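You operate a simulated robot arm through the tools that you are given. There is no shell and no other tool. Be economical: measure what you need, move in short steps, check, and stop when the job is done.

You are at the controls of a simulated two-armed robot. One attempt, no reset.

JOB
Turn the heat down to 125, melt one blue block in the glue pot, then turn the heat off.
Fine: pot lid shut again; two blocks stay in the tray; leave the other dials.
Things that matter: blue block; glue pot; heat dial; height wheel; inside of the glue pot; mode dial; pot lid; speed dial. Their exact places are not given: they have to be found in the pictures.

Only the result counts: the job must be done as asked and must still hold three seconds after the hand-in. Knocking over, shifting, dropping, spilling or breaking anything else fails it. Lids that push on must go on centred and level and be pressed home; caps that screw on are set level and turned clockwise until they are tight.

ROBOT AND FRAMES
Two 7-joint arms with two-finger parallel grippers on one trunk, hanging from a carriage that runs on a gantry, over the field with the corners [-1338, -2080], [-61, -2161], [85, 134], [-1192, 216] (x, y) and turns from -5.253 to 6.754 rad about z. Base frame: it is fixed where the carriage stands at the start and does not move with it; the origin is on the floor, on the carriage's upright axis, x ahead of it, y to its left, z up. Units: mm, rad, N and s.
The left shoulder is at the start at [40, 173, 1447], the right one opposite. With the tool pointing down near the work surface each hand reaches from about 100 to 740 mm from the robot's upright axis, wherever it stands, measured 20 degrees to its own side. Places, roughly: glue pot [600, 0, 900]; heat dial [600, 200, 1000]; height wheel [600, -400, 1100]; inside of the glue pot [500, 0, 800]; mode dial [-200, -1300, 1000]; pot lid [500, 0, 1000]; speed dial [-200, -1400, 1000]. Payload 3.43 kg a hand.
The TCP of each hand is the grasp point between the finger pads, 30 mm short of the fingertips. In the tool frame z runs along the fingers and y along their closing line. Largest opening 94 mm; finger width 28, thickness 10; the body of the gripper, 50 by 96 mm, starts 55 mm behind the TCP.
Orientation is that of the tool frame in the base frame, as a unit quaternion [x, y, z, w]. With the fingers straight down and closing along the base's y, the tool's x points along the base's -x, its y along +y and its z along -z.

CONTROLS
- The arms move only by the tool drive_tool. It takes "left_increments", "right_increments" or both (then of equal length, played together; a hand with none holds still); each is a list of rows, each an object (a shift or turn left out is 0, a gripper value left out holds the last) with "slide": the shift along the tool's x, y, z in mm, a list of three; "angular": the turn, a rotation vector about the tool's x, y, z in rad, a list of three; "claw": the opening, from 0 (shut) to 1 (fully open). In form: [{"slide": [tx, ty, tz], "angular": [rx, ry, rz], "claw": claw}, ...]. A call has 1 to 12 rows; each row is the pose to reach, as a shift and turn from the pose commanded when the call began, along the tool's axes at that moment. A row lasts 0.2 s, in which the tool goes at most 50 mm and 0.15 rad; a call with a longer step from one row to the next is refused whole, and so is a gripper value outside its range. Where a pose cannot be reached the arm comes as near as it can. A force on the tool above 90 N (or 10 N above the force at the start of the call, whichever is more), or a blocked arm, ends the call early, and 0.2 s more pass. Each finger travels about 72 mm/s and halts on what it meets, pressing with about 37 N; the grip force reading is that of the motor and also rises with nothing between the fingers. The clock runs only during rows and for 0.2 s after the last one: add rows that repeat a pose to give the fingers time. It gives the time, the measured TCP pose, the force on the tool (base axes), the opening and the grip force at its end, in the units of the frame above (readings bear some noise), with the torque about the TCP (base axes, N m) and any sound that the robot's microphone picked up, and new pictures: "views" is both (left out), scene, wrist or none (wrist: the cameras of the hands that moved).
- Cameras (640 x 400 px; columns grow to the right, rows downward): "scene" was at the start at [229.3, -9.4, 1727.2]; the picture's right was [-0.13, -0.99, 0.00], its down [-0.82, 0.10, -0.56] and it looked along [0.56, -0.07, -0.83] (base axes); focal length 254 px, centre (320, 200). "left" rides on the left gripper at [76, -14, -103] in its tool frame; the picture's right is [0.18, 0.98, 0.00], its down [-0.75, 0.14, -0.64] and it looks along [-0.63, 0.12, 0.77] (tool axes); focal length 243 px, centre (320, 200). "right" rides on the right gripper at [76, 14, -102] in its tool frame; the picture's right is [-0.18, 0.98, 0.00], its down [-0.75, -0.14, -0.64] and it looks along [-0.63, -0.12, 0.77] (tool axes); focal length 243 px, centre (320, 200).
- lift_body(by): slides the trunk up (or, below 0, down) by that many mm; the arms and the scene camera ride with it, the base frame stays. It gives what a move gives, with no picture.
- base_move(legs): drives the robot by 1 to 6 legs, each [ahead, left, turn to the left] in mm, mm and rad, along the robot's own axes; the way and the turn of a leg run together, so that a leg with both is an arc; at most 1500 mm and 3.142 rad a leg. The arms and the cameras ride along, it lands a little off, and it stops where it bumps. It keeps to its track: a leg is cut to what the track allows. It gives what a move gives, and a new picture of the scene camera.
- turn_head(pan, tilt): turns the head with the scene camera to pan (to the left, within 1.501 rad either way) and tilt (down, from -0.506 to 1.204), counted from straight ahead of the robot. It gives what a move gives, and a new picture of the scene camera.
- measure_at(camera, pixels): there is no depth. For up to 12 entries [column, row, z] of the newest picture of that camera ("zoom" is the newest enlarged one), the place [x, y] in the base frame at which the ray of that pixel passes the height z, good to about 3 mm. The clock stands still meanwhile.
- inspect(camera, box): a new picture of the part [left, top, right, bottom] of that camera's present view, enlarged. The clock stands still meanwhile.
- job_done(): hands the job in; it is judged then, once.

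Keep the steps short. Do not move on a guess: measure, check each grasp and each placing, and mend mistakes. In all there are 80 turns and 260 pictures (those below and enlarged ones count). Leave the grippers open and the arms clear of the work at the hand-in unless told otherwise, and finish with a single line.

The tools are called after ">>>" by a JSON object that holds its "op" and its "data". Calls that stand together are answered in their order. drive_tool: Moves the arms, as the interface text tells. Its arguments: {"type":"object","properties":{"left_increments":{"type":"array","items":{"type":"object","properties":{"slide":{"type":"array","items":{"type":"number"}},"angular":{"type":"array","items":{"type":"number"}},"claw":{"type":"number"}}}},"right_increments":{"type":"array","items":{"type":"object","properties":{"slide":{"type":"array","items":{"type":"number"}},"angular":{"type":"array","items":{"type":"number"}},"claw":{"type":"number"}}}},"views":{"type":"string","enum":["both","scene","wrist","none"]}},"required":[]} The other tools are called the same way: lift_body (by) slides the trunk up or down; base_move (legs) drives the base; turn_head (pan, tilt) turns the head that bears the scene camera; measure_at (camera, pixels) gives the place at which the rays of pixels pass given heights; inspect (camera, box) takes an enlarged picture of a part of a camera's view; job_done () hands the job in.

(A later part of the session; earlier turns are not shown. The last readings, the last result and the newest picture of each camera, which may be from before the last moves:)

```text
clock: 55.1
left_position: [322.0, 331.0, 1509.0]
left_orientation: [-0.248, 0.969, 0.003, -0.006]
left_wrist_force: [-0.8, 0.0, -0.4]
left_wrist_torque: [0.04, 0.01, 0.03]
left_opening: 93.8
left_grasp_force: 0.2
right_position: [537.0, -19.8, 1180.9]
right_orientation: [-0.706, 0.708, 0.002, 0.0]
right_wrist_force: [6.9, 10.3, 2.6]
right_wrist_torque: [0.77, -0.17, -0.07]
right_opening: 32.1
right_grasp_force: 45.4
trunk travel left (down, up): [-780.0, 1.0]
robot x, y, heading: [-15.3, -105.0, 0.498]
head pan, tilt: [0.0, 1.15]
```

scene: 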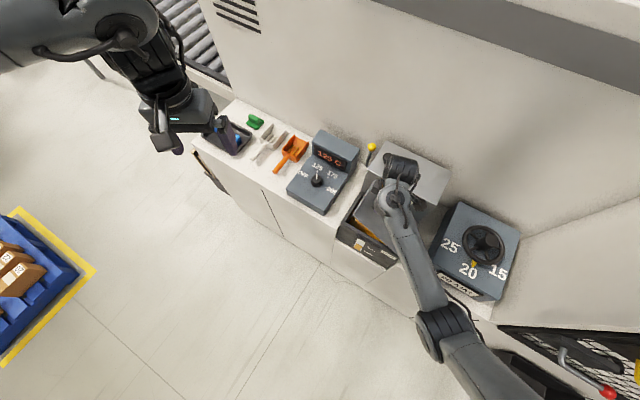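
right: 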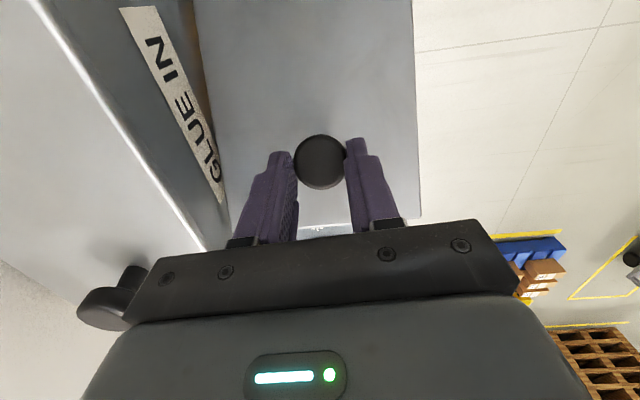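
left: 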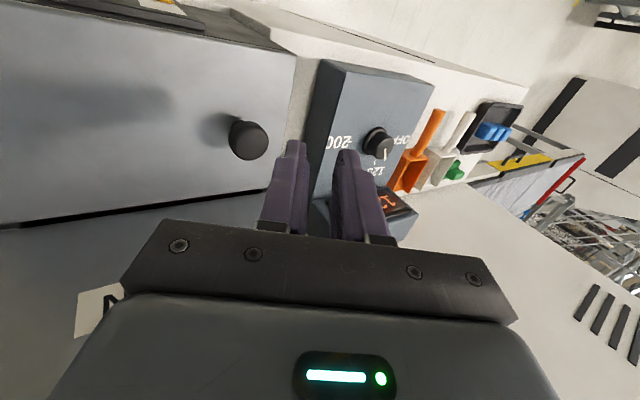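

It works. I'll carry on along the arc to about 1.3 rad.

>>> {"op": "drive_tool", "data": {"right_increments": [{"slide": [13, 0.6, -13]}, {"slide": [27.5, 1.3, -25]}, {"slide": [43, 2, -35]}, {"slide": [59.4, 3, -44]}, {"slide": [77, 4, -51]}, {"slide": [94.4, 4.7, -56]}, {"slide": [112.7, 5.5, -59.5]}, {"slide": [112.7, 5.5, -59.5]}]}}

>>> {"op": "inspect", "data": {"camera": "scene", "box": [320, 120, 480, 280]}}

```text
clock: 57.0
left_position: [321.5, 329.9, 1508.1]
left_orientation: [-0.248, 0.969, 0.003, -0.007]
left_wrist_force: [-0.6, -0.6, -0.7]
left_wrist_torque: [0.02, -0.03, 0.02]
left_opening: 94.1
left_grasp_force: 0.1
right_position: [527.6, -138.4, 1231.7]
right_orientation: [-0.706, 0.709, 0.002, -0.002]
right_wrist_force: [0.7, 0.3, 0.7]
right_wrist_torque: [-0.02, 0.02, 0.0]
right_opening: 14.2
right_grasp_force: 0.2
right hand out of reach, approached as far as the arm can: row 7, 8
trunk travel left (down, up): [-780.0, 1.0]
robot x, y, heading: [-16.7, -108.3, 0.5]
head pan, tilt: [0.0, 1.15]
```

scene: 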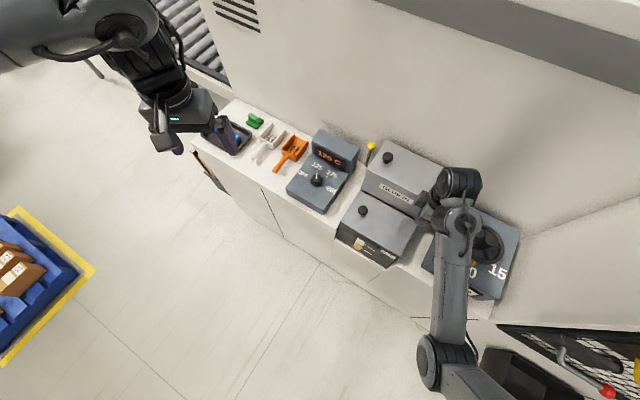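
right: 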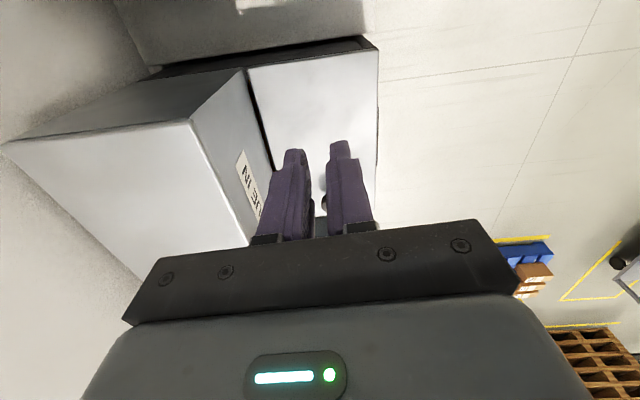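

```text
2.50 times, centred on (400, 200) of scene
```

zoom: 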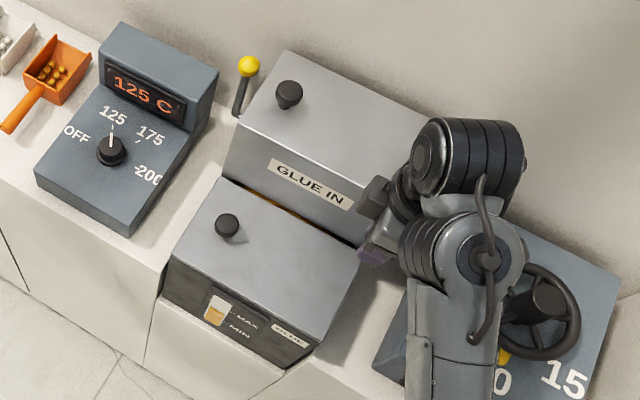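

It slipped near the end of the arc, where the arm folded too tightly. I'll reposition so the whole arc stays in comfortable reach: raise the hand, open it, then drive 36 mm ahead and 255 mm left.

>>> {"op": "drive_tool", "data": {"right_increments": [{"slide": [0, 0, -30], "claw": 0.65}, {"slide": [0, 0, -60], "claw": 0.65}, {"slide": [0, 0, -90], "claw": 0.65}, {"slide": [0, 0, -90], "claw": 0.65}], "views": "none"}}

>>> {"op": "base_move", "data": {"legs": [[36, 255, 0]]}}

```text
clock: 58.0
left_position: [322.1, 329.7, 1507.6]
left_orientation: [-0.248, 0.969, 0.003, -0.007]
left_wrist_force: [0.5, 0.6, -0.4]
left_wrist_torque: [0.02, 0.01, 0.02]
left_opening: 93.8
left_grasp_force: 0.1
right_position: [527.1, -136.6, 1234.8]
right_orientation: [-0.706, 0.708, 0.0, 0.001]
right_wrist_force: [-0.1, -0.8, -0.7]
right_wrist_torque: [0.01, 0.03, -0.01]
right_opening: 61.0
right_grasp_force: 0.1
right hand out of reach, approached as far as the arm can: row 1, 2, 3, 4
trunk travel left (down, up): [-780.0, 1.0]
robot x, y, heading: [-21.8, -108.3, 0.501]
head pan, tilt: [0.0, 1.15]
```

```text
clock: 59.8
left_position: [229.5, 572.3, 1507.7]
left_orientation: [-0.249, 0.969, 0.003, -0.006]
left_wrist_force: [-0.4, 0.1, 0.2]
left_wrist_torque: [-0.05, 0.03, 0.01]
left_opening: 94.0
left_grasp_force: 0.0
right_position: [436.2, 105.6, 1233.3]
right_orientation: [-0.707, 0.708, 0.001, 0.0]
right_wrist_force: [-0.1, -0.2, -0.1]
right_wrist_torque: [0.02, -0.01, -0.01]
right_opening: 61.1
right_grasp_force: 0.3
trunk travel left (down, up): [-780.0, 1.0]
robot x, y, heading: [-114.1, 136.1, 0.498]
head pan, tilt: [0.0, 1.15]
```

scene: 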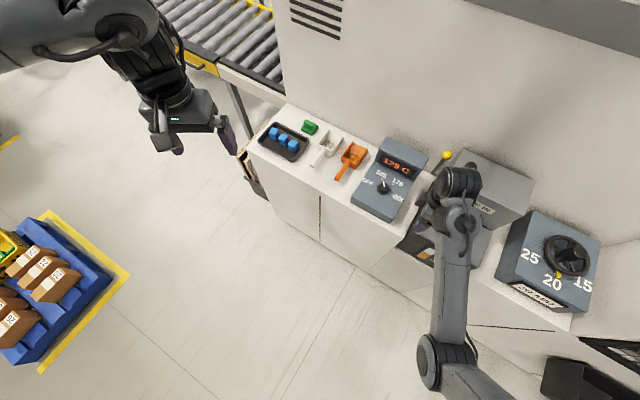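

>>> {"op": "drive_tool", "data": {"right_increments": [{"slide": [25, -30, 20]}, {"slide": [50, -60, 40]}, {"slide": [80, -94, 60]}, {"slide": [80, -94, 103]}, {"slide": [80, -94, 103]}]}}

```text
clock: 61.0
left_position: [229.0, 571.8, 1507.9]
left_orientation: [-0.249, 0.969, 0.004, -0.007]
left_wrist_force: [0.2, -1.1, -1.3]
left_wrist_torque: [0.0, -0.04, -0.02]
left_opening: 93.8
left_grasp_force: 0.0
right_position: [530.6, 26.6, 1129.8]
right_orientation: [-0.707, 0.707, 0.002, 0.0]
right_wrist_force: [1.1, -0.3, 0.1]
right_wrist_torque: [-0.04, 0.03, 0.01]
right_opening: 61.1
right_grasp_force: 0.0
trunk travel left (down, up): [-780.0, 1.0]
robot x, y, heading: [-106.6, 132.8, 0.499]
head pan, tilt: [0.0, 1.15]
```

scene: 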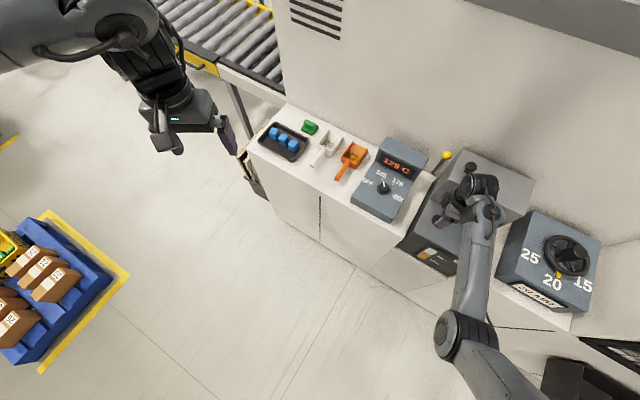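
right: 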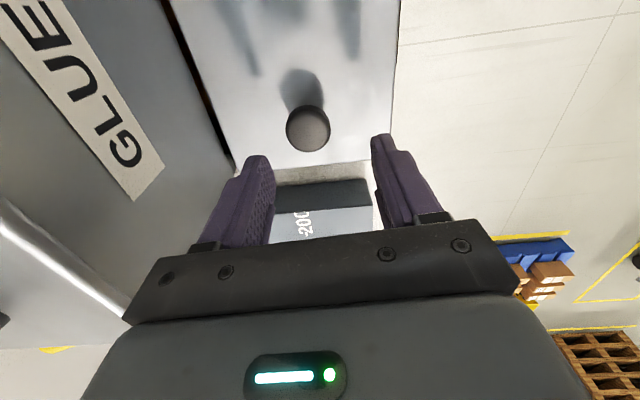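

No reach trouble here. I'll go down a bit deeper (TCP z≈1074) and grip.

>>> {"op": "drive_tool", "data": {"right_increments": [{"slide": [2, -8, 28]}, {"slide": [2, -8, 56]}, {"slide": [2, -8, 56], "claw": 0.1}, {"slide": [2, -8, 56], "claw": 0.1}, {"slide": [2, -8, 56], "claw": 0.1}, {"slide": [2, -8, 56], "claw": 0.1}], "views": "wrist"}}

```text
clock: 62.4
left_position: [228.8, 572.0, 1509.0]
left_orientation: [-0.249, 0.969, 0.002, -0.007]
left_wrist_force: [-0.2, 0.4, -0.1]
left_wrist_torque: [-0.01, -0.01, -0.02]
left_opening: 94.1
left_grasp_force: 0.0
right_position: [539.2, 25.3, 1073.0]
right_orientation: [-0.707, 0.707, 0.001, 0.001]
right_wrist_force: [7.3, -0.3, -5.8]
right_wrist_torque: [0.54, -0.2, 0.09]
right_opening: 33.2
right_grasp_force: 44.7
trunk travel left (down, up): [-780.0, 1.0]
robot x, y, heading: [-112.6, 134.7, 0.505]
head pan, tilt: [0.0, 1.15]
```

right: 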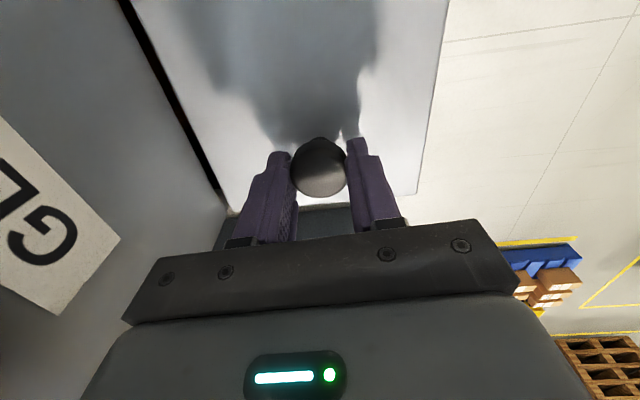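

I'll swing along a refined arc, tilting the hand half as much as the lid so the fingertips clear the plate. First to about 0.8 rad.

>>> {"op": "drive_tool", "data": {"right_increments": [{"slide": [3.5, 0, -18.2], "angular": [0, -0.05, 0]}, {"slide": [9.7, 0.5, -36], "angular": [0, -0.1, 0]}, {"slide": [17, 0.9, -53.5], "angular": [0, -0.15, 0]}, {"slide": [26.5, 1.3, -69.6], "angular": [0, -0.2, 0]}, {"slide": [37, 1.9, -85], "angular": [0, -0.25, 0]}, {"slide": [49.6, 2.5, -99.2], "angular": [0, -0.3, 0]}, {"slide": [63, 3.2, -112.3], "angular": [0, -0.35, 0]}, {"slide": [78.2, 3.9, -124], "angular": [0, -0.4, 0]}, {"slide": [78.2, 3.9, -124], "angular": [0, -0.4, 0]}]}}

```text
clock: 64.4
left_position: [231.1, 572.6, 1508.5]
left_orientation: [-0.25, 0.968, 0.002, -0.006]
left_wrist_force: [-0.4, -0.4, -0.4]
left_wrist_torque: [0.02, 0.02, 0.02]
left_opening: 94.2
left_grasp_force: 0.0
right_position: [535.5, -52.4, 1198.4]
right_orientation: [0.693, -0.692, -0.142, -0.142]
right_wrist_force: [9.1, 6.8, -4.0]
right_wrist_torque: [1.26, -0.13, 0.15]
right_opening: 33.3
right_grasp_force: 45.1
trunk travel left (down, up): [-780.0, 1.0]
robot x, y, heading: [-108.5, 134.1, 0.5]
head pan, tilt: [0.0, 1.15]
```

scene: 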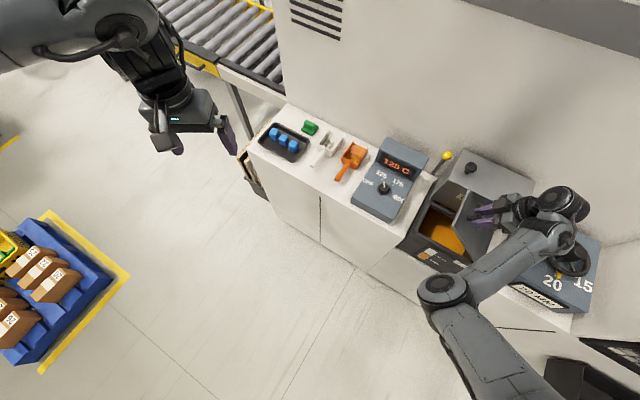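
right: 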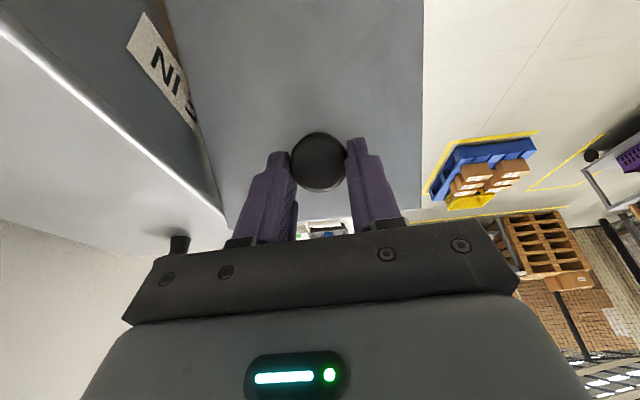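

The lid is held at about 0.8 rad and the pot is wide open. I'll continue to 1.2.

>>> {"op": "drive_tool", "data": {"right_increments": [{"slide": [11, 0.8, -15.6], "angular": [0, -0.05, 0]}, {"slide": [23.3, 1.6, -30], "angular": [0, -0.1, 0]}, {"slide": [37, 2.5, -43], "angular": [0, -0.15, 0]}, {"slide": [51.8, 3.4, -55], "angular": [0, -0.2, 0]}, {"slide": [51.8, 3.4, -55], "angular": [0, -0.2, 0]}]}}

```text
clock: 65.6
left_position: [230.3, 572.2, 1509.9]
left_orientation: [-0.249, 0.969, 0.004, -0.006]
left_wrist_force: [0.2, -0.2, -0.2]
left_wrist_torque: [0.0, 0.01, 0.04]
left_opening: 94.2
left_grasp_force: 0.1
right_position: [532.8, -98.5, 1208.4]
right_orientation: [-0.675, 0.676, 0.208, 0.212]
right_wrist_force: [2.8, 11.6, 26.8]
right_wrist_torque: [0.41, -0.12, 0.05]
right_opening: 33.3
right_grasp_force: 45.1
right hand out of reach, approached as far as the arm can: row 3, 4, 5
trunk travel left (down, up): [-780.0, 1.0]
robot x, y, heading: [-108.3, 132.5, 0.501]
head pan, tilt: [0.0, 1.15]
```

scene: 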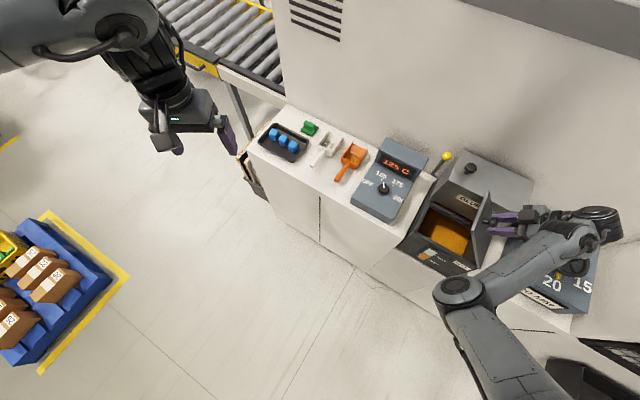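
right: 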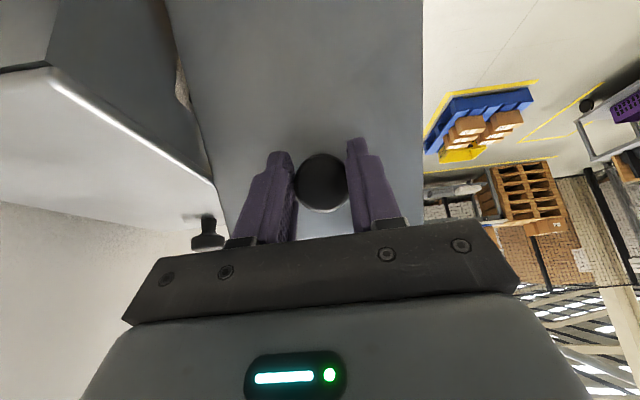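

Still holding at about 1.07 rad, but the wrist is at its limit. I'll carry the lid over the top by driving the carriage to the right, as the arc is nearly level there. First 55 mm.

>>> {"op": "base_move", "data": {"legs": [[-26, -48, 0]]}}

```text
clock: 66.5
left_position: [230.1, 518.3, 1507.8]
left_orientation: [-0.249, 0.969, 0.003, -0.007]
left_wrist_force: [0.1, 0.4, 0.2]
left_wrist_torque: [-0.01, -0.02, 0.05]
left_opening: 94.0
left_grasp_force: 0.1
right_position: [528.8, -154.8, 1206.3]
right_orientation: [-0.675, 0.676, 0.209, 0.209]
right_wrist_force: [-0.1, -0.5, 0.4]
right_wrist_torque: [-0.02, -0.02, -0.02]
right_opening: 9.4
right_grasp_force: 0.1
trunk travel left (down, up): [-780.0, 1.0]
robot x, y, heading: [-110.9, 82.5, 0.502]
head pan, tilt: [0.0, 1.15]
```

scene: 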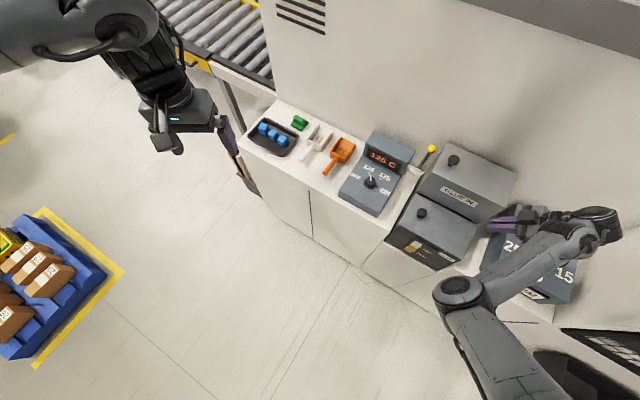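

It slipped and shut again, but the refined grip held well up to 1.07 rad. A carriage spot between the two tried ones should keep the end of the arc in range. I'll drive there and return the hand over the knob.

>>> {"op": "base_move", "data": {"legs": [[9, -84, 0]]}}

>>> {"op": "drive_tool", "data": {"right_increments": [{"slide": [-4, 16, -3], "angular": [0, 0.1, 0], "claw": 0.3}, {"slide": [-30, 32, 28], "angular": [0, 0.2, 0], "claw": 0.65}, {"slide": [-58, 47, 68], "angular": [0, 0.3, 0], "claw": 0.65}, {"slide": [-88, 47, 106], "angular": [0, 0.4, 0], "claw": 0.65}, {"slide": [-118, 47, 144], "angular": [0, 0.5, 0], "claw": 0.65}, {"slide": [-148, 47, 182], "angular": [0, 0.6, 0], "claw": 0.65}, {"slide": [-163, 47, 204], "angular": [0, 0.6, 0], "claw": 0.65}, {"slide": [-163, 47, 204], "angular": [0, 0.6, 0], "claw": 0.65}]}}

```text
clock: 67.6
left_position: [278.1, 448.2, 1508.7]
left_orientation: [-0.248, 0.969, 0.003, -0.007]
left_wrist_force: [1.1, -0.8, -0.3]
left_wrist_torque: [0.0, -0.01, 0.01]
left_opening: 93.9
left_grasp_force: 0.1
right_position: [578.5, -224.3, 1206.5]
right_orientation: [-0.675, 0.677, 0.208, 0.209]
right_wrist_force: [0.8, 0.5, -0.3]
right_wrist_torque: [0.01, -0.01, -0.01]
right_opening: 9.4
right_grasp_force: 0.1
trunk travel left (down, up): [-780.0, 1.0]
robot x, y, heading: [-59.7, 9.0, 0.507]
head pan, tilt: [0.0, 1.15]
```

scene: 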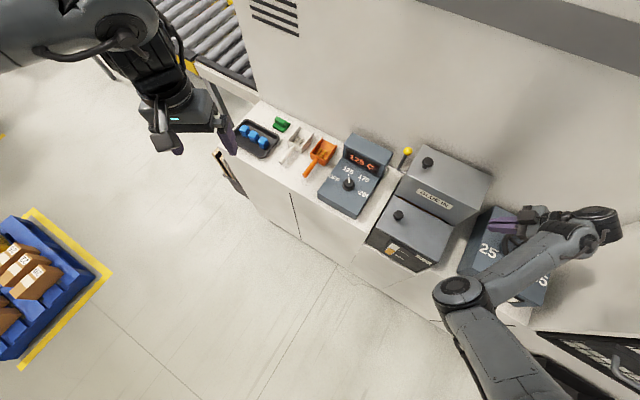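

```text
refused: row 3 steps farther than a row can; nothing moved
```

>>> {"op": "drive_tool", "data": {"right_increments": [{"slide": [-4, 16, -3], "angular": [0, 0.1, 0], "claw": 0.3}, {"slide": [-30, 32, 28], "angular": [0, 0.2, 0], "claw": 0.65}, {"slide": [-56, 45, 62], "angular": [0, 0.3, 0], "claw": 0.65}, {"slide": [-85, 47, 98], "angular": [0, 0.4, 0], "claw": 0.65}, {"slide": [-114, 47, 135], "angular": [0, 0.5, 0], "claw": 0.65}, {"slide": [-141, 47, 174], "angular": [0, 0.6, 0], "claw": 0.65}, {"slide": [-163, 47, 204], "angular": [0, 0.6, 0], "claw": 0.65}, {"slide": [-163, 47, 204], "angular": [0, 0.6, 0], "claw": 0.65}]}}

```text
clock: 69.4
left_position: [278.1, 448.5, 1507.9]
left_orientation: [-0.249, 0.968, 0.002, -0.008]
left_wrist_force: [-1.3, 0.5, 0.4]
left_wrist_torque: [0.0, 0.02, -0.01]
left_opening: 94.1
left_grasp_force: 0.0
right_position: [533.1, 25.2, 1127.8]
right_orientation: [-0.705, 0.709, -0.001, -0.001]
right_wrist_force: [-0.8, -0.1, 0.0]
right_wrist_torque: [-0.03, -0.02, -0.01]
right_opening: 61.1
right_grasp_force: 0.0
trunk travel left (down, up): [-780.0, 1.0]
robot x, y, heading: [-61.1, 9.0, 0.498]
head pan, tilt: [0.0, 1.15]
```

scene: 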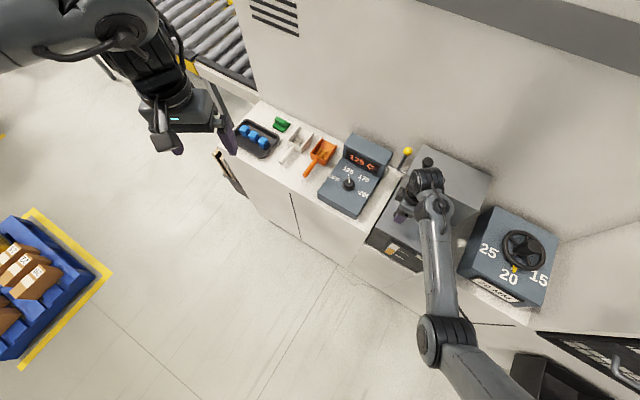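
right: 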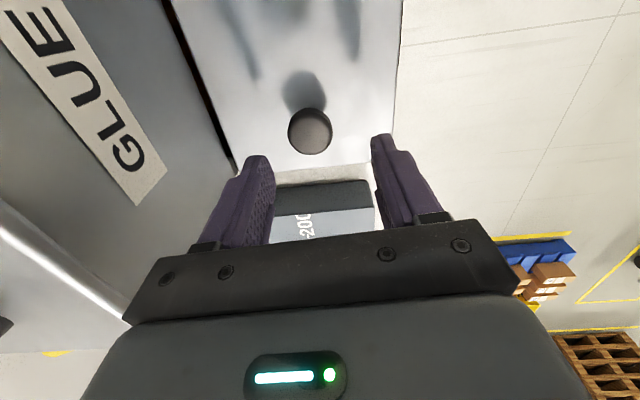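

I'll do it in one go: descend, grip, swing to 1.2 rad, with the hand tilt held at 0.4 after 0.8 rad.

>>> {"op": "drive_tool", "data": {"right_increments": [{"slide": [0, -6, 27]}, {"slide": [0, -6, 54]}, {"slide": [0, -6, 54], "claw": 0.1}, {"slide": [0, -6, 54], "claw": 0.1}, {"slide": [0, -6, 54], "claw": 0.1}, {"slide": [9.7, -5.5, 18], "angular": [0, -0.1, 0]}, {"slide": [26.5, -4.7, -15.6], "angular": [0, -0.2, 0]}, {"slide": [49.6, -3.5, -45.2], "angular": [0, -0.3, 0]}, {"slide": [78.2, -2.1, -70], "angular": [0, -0.4, 0]}, {"slide": [109.7, -0.5, -89.4], "angular": [0, -0.4, 0]}, {"slide": [144.4, 1.2, -102.2], "angular": [0, -0.4, 0]}, {"slide": [144.4, 1.2, -102.2], "angular": [0, -0.4, 0]}]}}

```text
clock: 72.0
left_position: [278.6, 447.9, 1508.2]
left_orientation: [-0.248, 0.969, 0.002, -0.007]
left_wrist_force: [-0.1, 0.7, -0.6]
left_wrist_torque: [0.01, -0.05, -0.02]
left_opening: 94.0
left_grasp_force: 0.0
right_position: [532.4, -118.4, 1233.8]
right_orientation: [-0.692, 0.694, 0.139, 0.141]
right_wrist_force: [-0.8, 5.7, 16.0]
right_wrist_torque: [0.24, -0.02, 0.24]
right_opening: 33.2
right_grasp_force: 45.3
trunk travel left (down, up): [-780.0, 1.0]
robot x, y, heading: [-61.5, 9.7, 0.498]
head pan, tilt: [0.0, 1.15]
```

scene: 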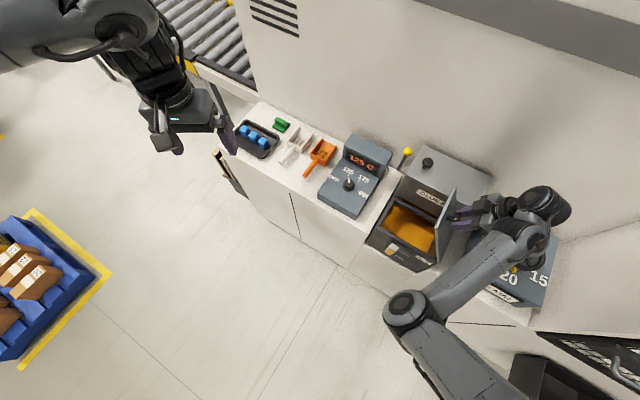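
right: 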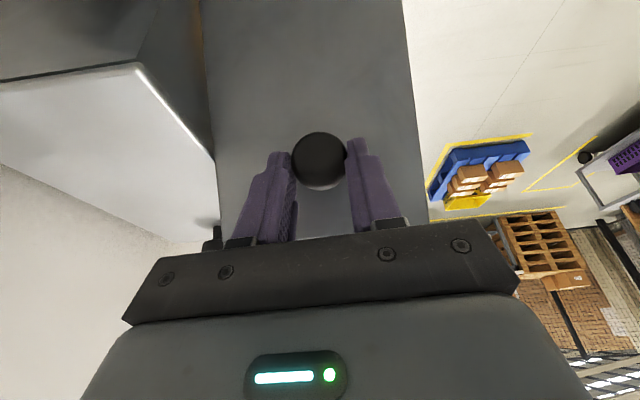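

The lid is held at about 1.2 rad and the pot is fully open. I'll carry it past vertical to about 1.7.

>>> {"op": "drive_tool", "data": {"right_increments": [{"slide": [15, 0.9, -11.5]}, {"slide": [30.4, 1.8, -22]}, {"slide": [47.5, 2.8, -29]}, {"slide": [65.2, 3.7, -35]}, {"slide": [83.5, 4.6, -37.5]}, {"slide": [83.5, 4.6, -37.5]}]}}

```text
clock: 73.4
left_position: [285.5, 447.0, 1511.4]
left_orientation: [-0.249, 0.969, -0.001, -0.001]
left_wrist_force: [0.0, -0.2, 0.0]
left_wrist_torque: [0.0, 0.02, -0.04]
left_opening: 94.0
left_grasp_force: 0.0
right_position: [520.4, -184.3, 1221.3]
right_orientation: [-0.693, 0.694, 0.122, 0.154]
right_wrist_force: [63.9, -4.4, 54.2]
right_wrist_torque: [0.92, -1.14, -0.65]
right_opening: 47.2
right_grasp_force: 32.8
right hand out of reach, approached as far as the arm can: row 1, 2, 3, 4, 5, 6
trunk travel left (down, up): [-780.0, 1.0]
robot x, y, heading: [-64.3, 13.2, 0.501]
head pan, tilt: [0.0, 1.15]
```

scene: 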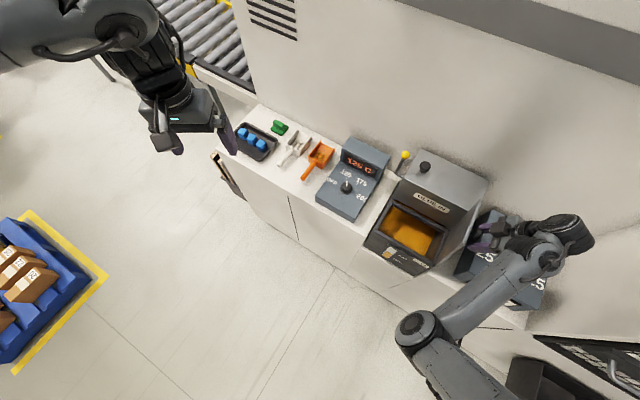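
right: 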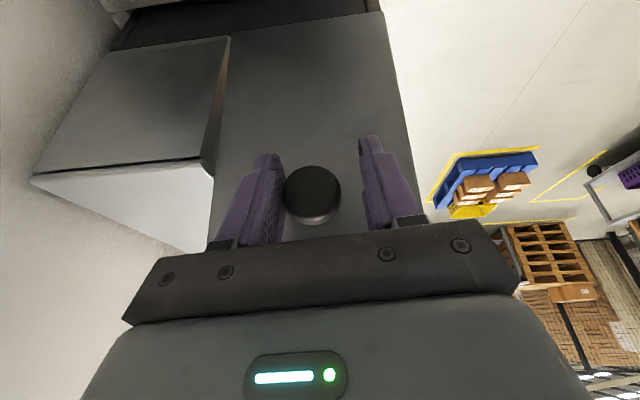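

>>> {"op": "inspect", "data": {"camera": "scene", "box": [360, 150, 560, 310]}}

```text
2.50 times, centred on (460, 230) of scene
```

zoom: 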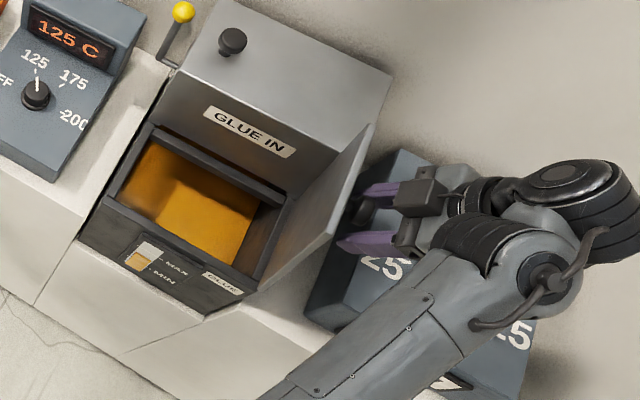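

The lid stands nearly upright (about 1.55 rad). I'll drive the carriage 45 mm to the right to take it past the balance point.

>>> {"op": "base_move", "data": {"legs": [[-13, -44, 0]]}}

>>> {"op": "inspect", "data": {"camera": "scene", "box": [340, 140, 540, 300]}}

```text
clock: 74.3
left_position: [293.1, 402.1, 1509.5]
left_orientation: [-0.248, 0.969, 0.001, -0.004]
left_wrist_force: [0.6, 0.3, 0.9]
left_wrist_torque: [0.03, 0.02, -0.04]
left_opening: 93.9
left_grasp_force: 0.1
right_position: [520.1, -227.3, 1211.0]
right_orientation: [-0.691, 0.695, 0.131, 0.146]
right_wrist_force: [57.6, -9.6, 0.3]
right_wrist_torque: [-0.74, 0.32, -0.96]
right_opening: 42.8
right_grasp_force: 29.0
trunk travel left (down, up): [-780.0, 1.0]
robot x, y, heading: [-51.9, -33.4, 0.5]
head pan, tilt: [0.0, 1.15]
```

scene: 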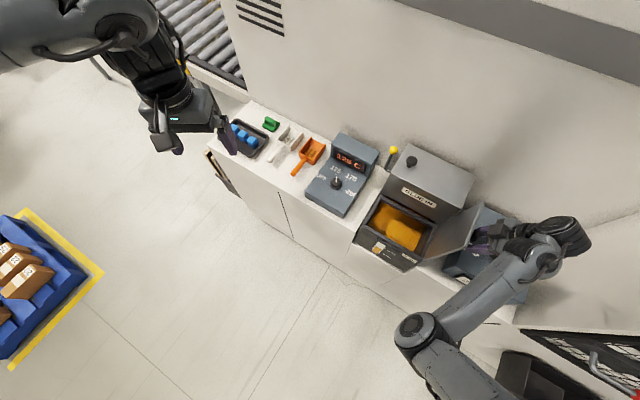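

```text
2.50 times, centred on (440, 220) of scene
```

zoom: 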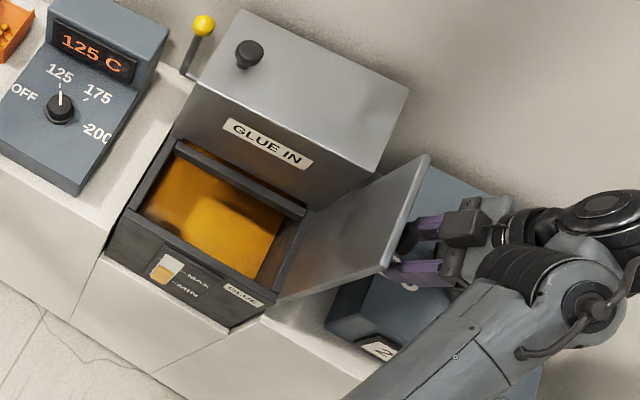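

The lid is now past vertical, about 1.78 rad. I'll open the fingers and withdraw the right hand, to see whether it stays.

>>> {"op": "drive_tool", "data": {"right_increments": [{"claw": 0.8}, {"claw": 0.8}, {"slide": [0, 0, -25], "claw": 0.8}, {"slide": [0, 0, -60], "claw": 0.8}, {"slide": [0, 0, -100], "claw": 0.8}, {"slide": [0, 0, -100], "claw": 0.8}]}}

>>> {"op": "inspect", "data": {"camera": "scene", "box": [200, 100, 520, 300]}}

```text
clock: 75.7
left_position: [287.8, 403.4, 1508.6]
left_orientation: [-0.248, 0.969, 0.003, -0.007]
left_wrist_force: [1.0, 0.6, 0.0]
left_wrist_torque: [-0.01, 0.01, 0.04]
left_opening: 94.0
left_grasp_force: 0.1
right_position: [510.9, -224.8, 1212.0]
right_orientation: [-0.69, 0.696, 0.133, 0.145]
right_wrist_force: [0.1, 0.5, 0.2]
right_wrist_torque: [0.02, 0.01, 0.01]
right_opening: 75.0
right_grasp_force: 0.1
right hand out of reach, approached as far as the arm can: row 3, 4, 5, 6
trunk travel left (down, up): [-780.0, 1.0]
robot x, y, heading: [-53.3, -34.9, 0.5]
head pan, tilt: [0.0, 1.15]
```

scene: 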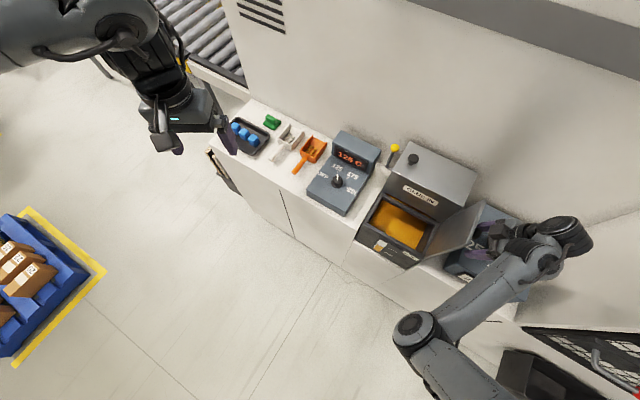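
right: 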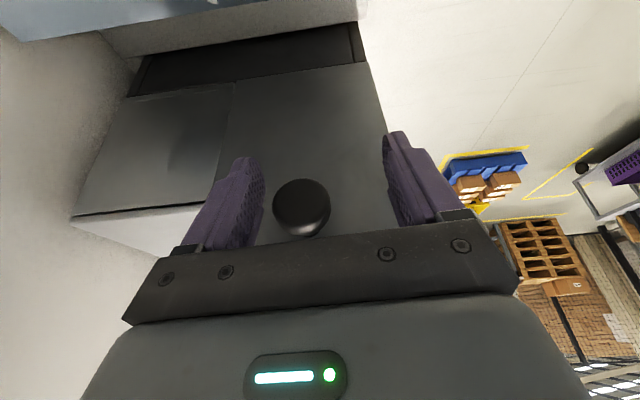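

```text
2.00 times, centred on (360, 200) of scene
```

zoom: 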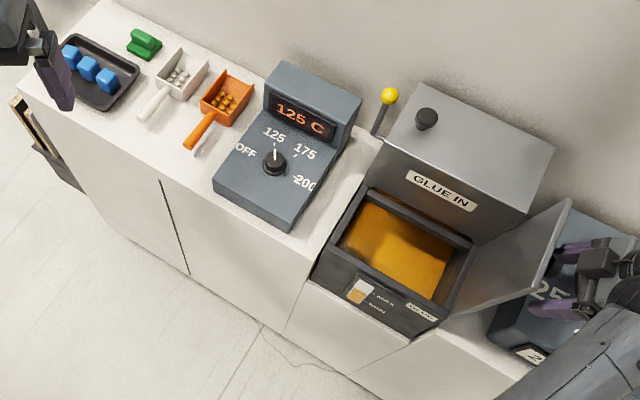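

The lid rests open by itself. Turning the robot right swings the right hand away from the knob, so I'll turn, drive towards the blocks, and then lower the trunk for the left arm.

>>> {"op": "base_move", "data": {"legs": [[0, 0, -0.8], [74, 195, 0]]}}

>>> {"op": "lift_body", "data": {"by": -200}}

>>> {"op": "turn_head", "data": {"pan": 0.75, "tilt": 0.9}}

```text
clock: 79.5
left_position: [623.5, 194.5, 1508.3]
left_orientation: [0.146, 0.989, 0.006, -0.006]
left_wrist_force: [-0.4, 0.9, -0.3]
left_wrist_torque: [-0.05, -0.04, -0.04]
left_opening: 94.3
left_grasp_force: 0.0
right_position: [331.7, -406.0, 1211.0]
right_orientation: [-0.369, 0.909, 0.067, 0.184]
right_wrist_force: [0.8, -0.3, -0.6]
right_wrist_torque: [0.04, -0.01, -0.01]
right_opening: 75.3
right_grasp_force: 0.2
trunk travel left (down, up): [-780.0, 1.0]
robot x, y, heading: [72.0, 129.4, -0.289]
head pan, tilt: [0.0, 1.15]
```

scene: 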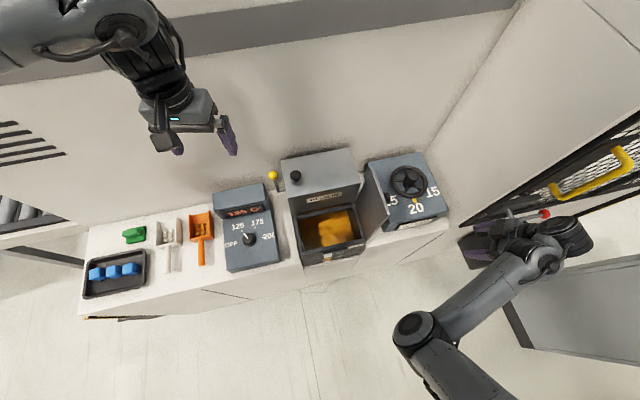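

```text
clock: 81.6
left_position: [623.4, 194.2, 1308.6]
left_orientation: [0.145, 0.989, 0.005, -0.005]
left_wrist_force: [-0.1, -0.9, 0.2]
left_wrist_torque: [0.0, -0.03, -0.01]
left_opening: 94.0
left_grasp_force: 0.1
right_position: [331.9, -406.5, 1010.8]
right_orientation: [-0.369, 0.909, 0.066, 0.185]
right_wrist_force: [0.9, 0.6, 0.2]
right_wrist_torque: [-0.01, 0.01, 0.03]
right_opening: 75.2
right_grasp_force: 0.0
trunk travel left (down, up): [-580.0, 201.0]
robot x, y, heading: [71.9, 131.3, -0.286]
head pan, tilt: [0.0, 1.15]
```

```text
clock: 82.7
left_position: [623.1, 194.1, 1308.5]
left_orientation: [0.145, 0.989, 0.006, -0.006]
left_wrist_force: [0.0, -0.2, -0.5]
left_wrist_torque: [0.03, 0.0, 0.0]
left_opening: 93.9
left_grasp_force: 0.0
right_position: [331.7, -407.3, 1011.9]
right_orientation: [-0.368, 0.909, 0.067, 0.185]
right_wrist_force: [-0.1, -0.5, -0.3]
right_wrist_torque: [0.01, -0.01, 0.01]
right_opening: 75.1
right_grasp_force: 0.0
trunk travel left (down, up): [-580.0, 201.0]
robot x, y, heading: [70.6, 131.1, -0.291]
head pan, tilt: [0.75, 0.901]
```

scene: 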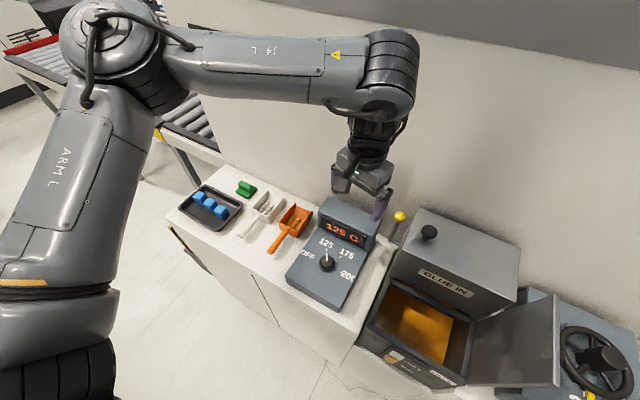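

The lid stays open and the display holds at 125. I'll move the left hand over towards the tray to look at the blocks closely.

>>> {"op": "drive_tool", "data": {"left_increments": [{"slide": [15, 38, 10]}, {"slide": [30, 76, 25]}, {"slide": [45, 114, 40]}, {"slide": [60, 152, 58]}, {"slide": [75, 190, 76]}, {"slide": [90, 228, 95]}, {"slide": [105, 266, 114]}, {"slide": [120, 304, 136]}, {"slide": [136, 341, 158]}, {"slide": [136, 341, 158]}]}}

>>> {"op": "inspect", "data": {"camera": "left", "box": [240, 40, 480, 190]}}

```text
clock: 84.9
left_position: [595.7, 532.3, 1169.4]
left_orientation: [0.146, 0.989, 0.006, -0.005]
left_wrist_force: [-0.5, -0.7, 0.3]
left_wrist_torque: [0.01, -0.01, 0.0]
left_opening: 94.0
left_grasp_force: 0.0
left hand out of reach, approached as far as the arm can: row 9, 10
right_position: [330.5, -406.5, 1011.5]
right_orientation: [-0.369, 0.909, 0.067, 0.184]
right_wrist_force: [-0.5, -0.1, -0.3]
right_wrist_torque: [0.03, -0.01, -0.01]
right_opening: 75.3
right_grasp_force: 0.1
trunk travel left (down, up): [-580.0, 201.0]
robot x, y, heading: [72.9, 130.3, -0.292]
head pan, tilt: [0.75, 0.901]
```

scene: 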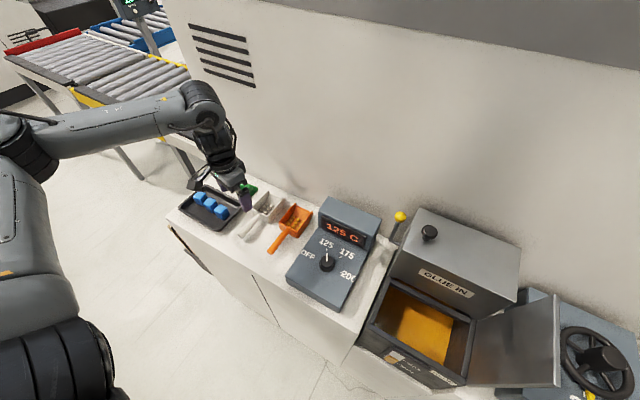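
left: 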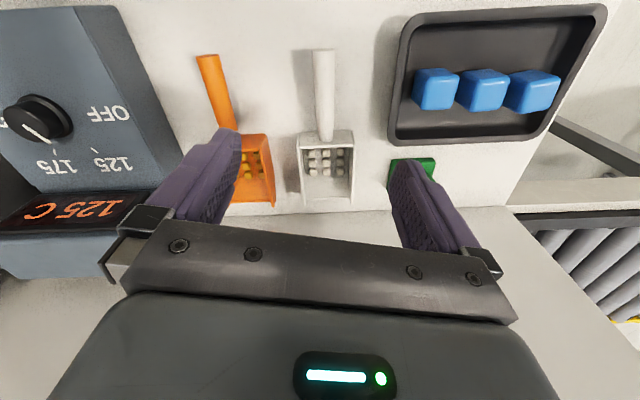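

```text
2.67 times, centred on (360, 115) of left
```

zoom: 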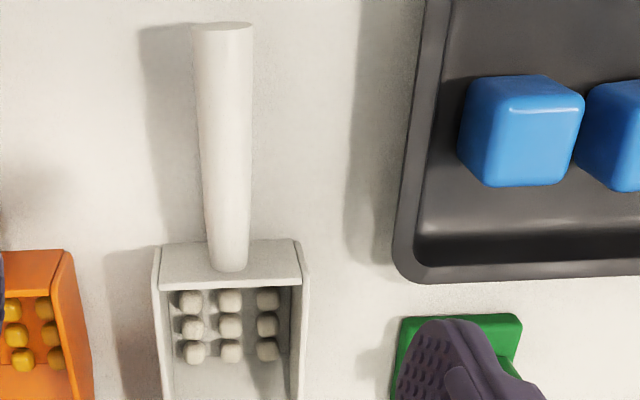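

>>> {"op": "measure_at", "data": {"camera": "left", "pixels": [[439, 90, 940], [439, 90, 970], [439, 90, 1000], [485, 92, 970], [388, 140, 970], [540, 140, 970]]}}

>>> {"op": "measure_at", "data": {"camera": "scene", "pixels": [[221, 211, 940], [221, 211, 970], [221, 211, 1000], [208, 203, 970]]}}

>>> {"op": "inspect", "data": {"camera": "scene", "box": [165, 165, 285, 240]}}

```text
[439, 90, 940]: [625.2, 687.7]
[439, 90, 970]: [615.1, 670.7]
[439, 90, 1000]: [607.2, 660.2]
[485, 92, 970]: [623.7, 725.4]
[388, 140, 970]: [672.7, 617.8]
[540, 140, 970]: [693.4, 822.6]
```

```text
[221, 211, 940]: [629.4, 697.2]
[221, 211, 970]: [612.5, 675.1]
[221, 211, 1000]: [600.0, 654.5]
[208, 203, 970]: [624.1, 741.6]
```

```text
5.33 times, centred on (225, 202) of scene
```

zoom: 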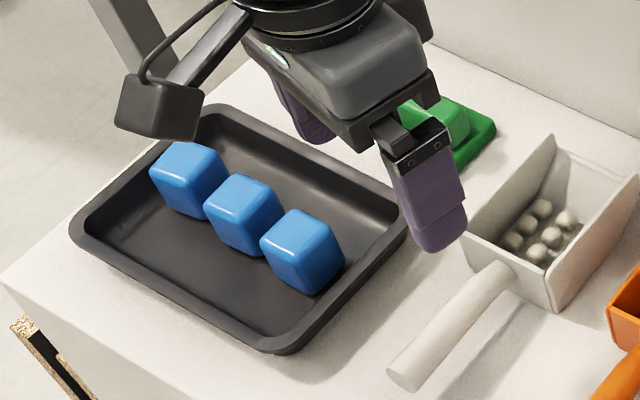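

The nearest block's top is at about (613,671,975). Gaps between blocks are only about 15 mm, so I'll grip it along x. I'll lower the trunk 40 mm, then move above it while yawing the hand 1.28 rad.

>>> {"op": "lift_body", "data": {"by": -40}}

>>> {"op": "drive_tool", "data": {"left_increments": [{"slide": [3, 17, 5], "angular": [0, 0, 0.14], "claw": 0.7}, {"slide": [6, 34, 10], "angular": [0, 0, 0.28]}, {"slide": [9, 51, 15], "angular": [0, 0, 0.42]}, {"slide": [12, 68, 20], "angular": [0, 0, 0.56]}, {"slide": [15, 85, 25], "angular": [0, 0, 0.7]}, {"slide": [18, 102, 30], "angular": [0, 0, 0.84]}, {"slide": [21, 119, 35], "angular": [0, 0, 0.98]}, {"slide": [23, 137, 40], "angular": [0, 0, 1.12]}, {"slide": [23, 137, 55], "angular": [0, 0, 1.25]}, {"slide": [23, 137, 69], "angular": [0, 0, 1.25]}, {"slide": [23, 137, 69], "angular": [0, 0, 1.25]}]}}

>>> {"op": "inspect", "data": {"camera": "left", "box": [200, 40, 480, 215]}}

```text
clock: 85.8
left_position: [595.8, 530.5, 1130.1]
left_orientation: [0.145, 0.989, 0.005, -0.006]
left_wrist_force: [0.3, 0.3, 0.5]
left_wrist_torque: [-0.04, 0.04, -0.01]
left_opening: 93.9
left_grasp_force: 0.1
right_position: [331.1, -406.8, 972.2]
right_orientation: [-0.368, 0.909, 0.067, 0.185]
right_wrist_force: [-0.2, 0.7, 0.7]
right_wrist_torque: [0.03, -0.01, 0.03]
right_opening: 75.0
right_grasp_force: 0.1
trunk travel left (down, up): [-540.0, 241.0]
robot x, y, heading: [70.8, 125.6, -0.292]
head pan, tilt: [0.75, 0.901]
```

```text
clock: 88.2
left_position: [611.6, 668.4, 1064.4]
left_orientation: [0.697, 0.717, 0.001, -0.006]
left_wrist_force: [0.5, 0.4, -0.2]
left_wrist_torque: [0.05, -0.03, -0.04]
left_opening: 65.7
left_grasp_force: 0.2
left hand out of reach, approached as far as the arm can: row 1, 2, 3, 4
right_position: [331.6, -406.6, 971.7]
right_orientation: [-0.369, 0.909, 0.067, 0.184]
right_wrist_force: [0.0, 0.3, -0.4]
right_wrist_torque: [-0.01, 0.03, -0.01]
right_opening: 75.1
right_grasp_force: 0.2
trunk travel left (down, up): [-540.0, 241.0]
robot x, y, heading: [74.6, 129.6, -0.298]
head pan, tilt: [0.75, 0.901]
```

scene: 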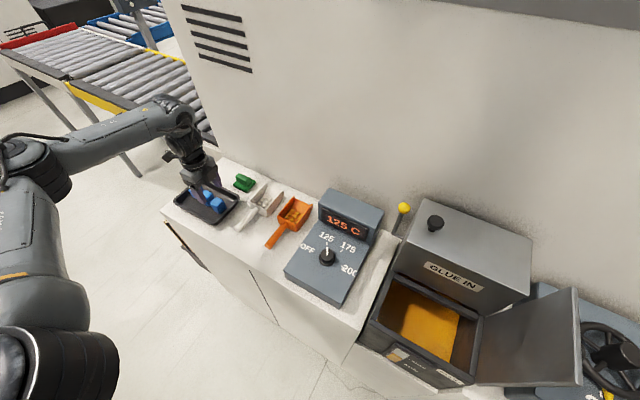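
left: 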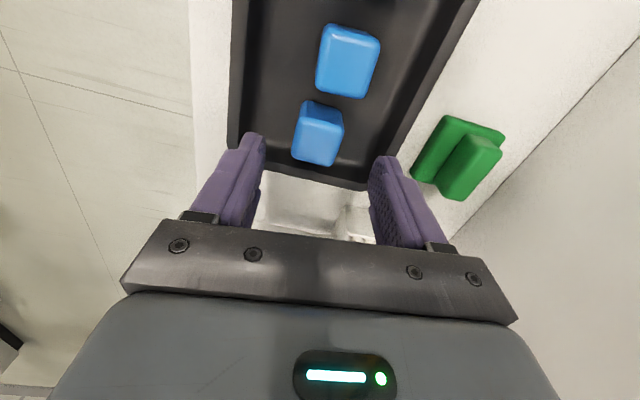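

```text
2.29 times, centred on (340, 128) of left
```

zoom: 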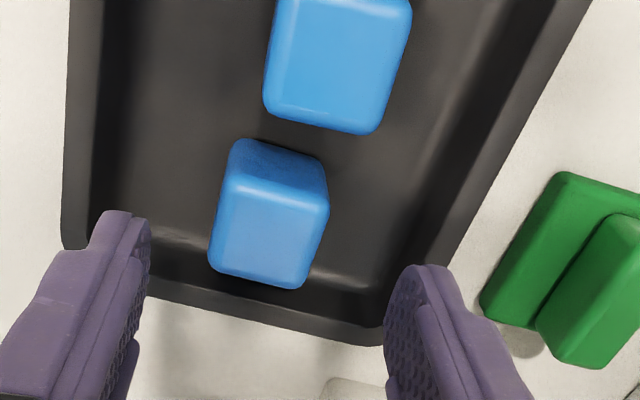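

>>> {"op": "measure_at", "data": {"camera": "left", "pixels": [[317.3, 144, 970], [317.3, 144, 980], [296, 122, 975], [344, 131, 975], [337, 80, 975], [245, 120, 950], [360, 188, 950]]}}

```text
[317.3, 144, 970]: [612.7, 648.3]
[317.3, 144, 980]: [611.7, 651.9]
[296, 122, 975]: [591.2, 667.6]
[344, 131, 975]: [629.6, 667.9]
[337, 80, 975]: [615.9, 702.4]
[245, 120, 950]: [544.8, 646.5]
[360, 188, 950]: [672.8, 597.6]
```

Combining the views, the block's top centre is at about (609,657,993). I'll go down with the opening at 66 mm and close.

>>> {"op": "drive_tool", "data": {"left_increments": [{"slide": [-11, -2.5, 20], "claw": 0.7}, {"slide": [-11, -2.5, 45], "claw": 0.7}, {"slide": [-11, -2.5, 66], "claw": 0.7}, {"slide": [-11, -2.5, 66], "claw": 0.7}, {"slide": [-11, -2.5, 66], "claw": 0.2}, {"slide": [-11, -2.5, 66], "claw": 0.2}, {"slide": [-11, -2.5, 66], "claw": 0.2}, {"slide": [-11, -2.5, 66], "claw": 0.2}]}}

>>> {"op": "inspect", "data": {"camera": "scene", "box": [150, 160, 270, 240]}}

```text
clock: 90.0
left_position: [609.8, 658.5, 998.2]
left_orientation: [0.696, 0.718, 0.001, -0.007]
left_wrist_force: [-0.7, 0.1, 0.1]
left_wrist_torque: [0.0, -0.01, 0.0]
left_opening: 39.6
left_grasp_force: 37.1
right_position: [330.8, -406.7, 971.7]
right_orientation: [-0.368, 0.909, 0.066, 0.184]
right_wrist_force: [0.5, -0.3, -0.7]
right_wrist_torque: [0.03, 0.03, -0.05]
right_opening: 75.3
right_grasp_force: 0.0
trunk travel left (down, up): [-540.0, 241.0]
robot x, y, heading: [73.7, 131.0, -0.293]
head pan, tilt: [0.75, 0.901]
```

scene: 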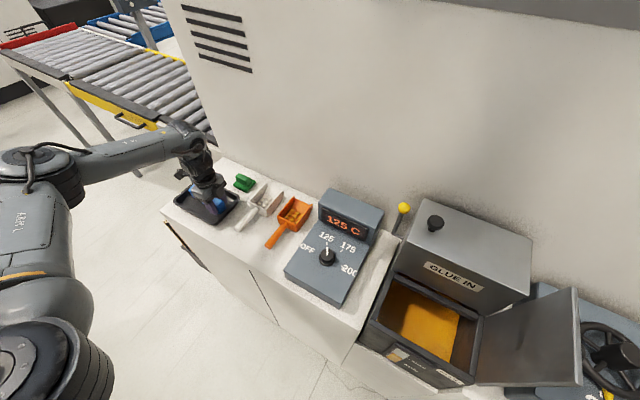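
left: 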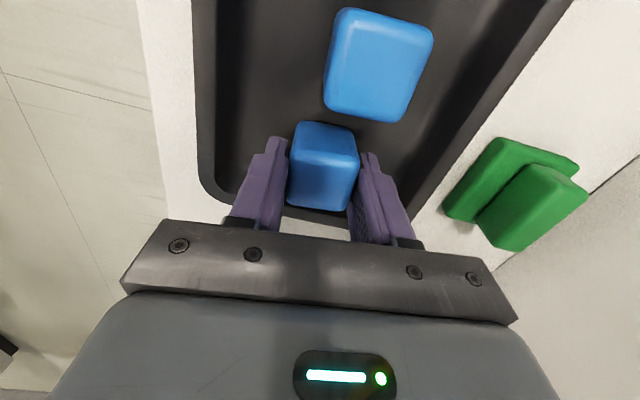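

```text
5.00 times, centred on (210, 200) of scene
```

zoom: 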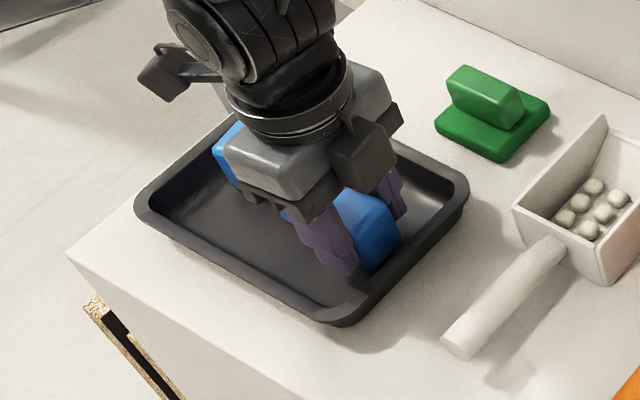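

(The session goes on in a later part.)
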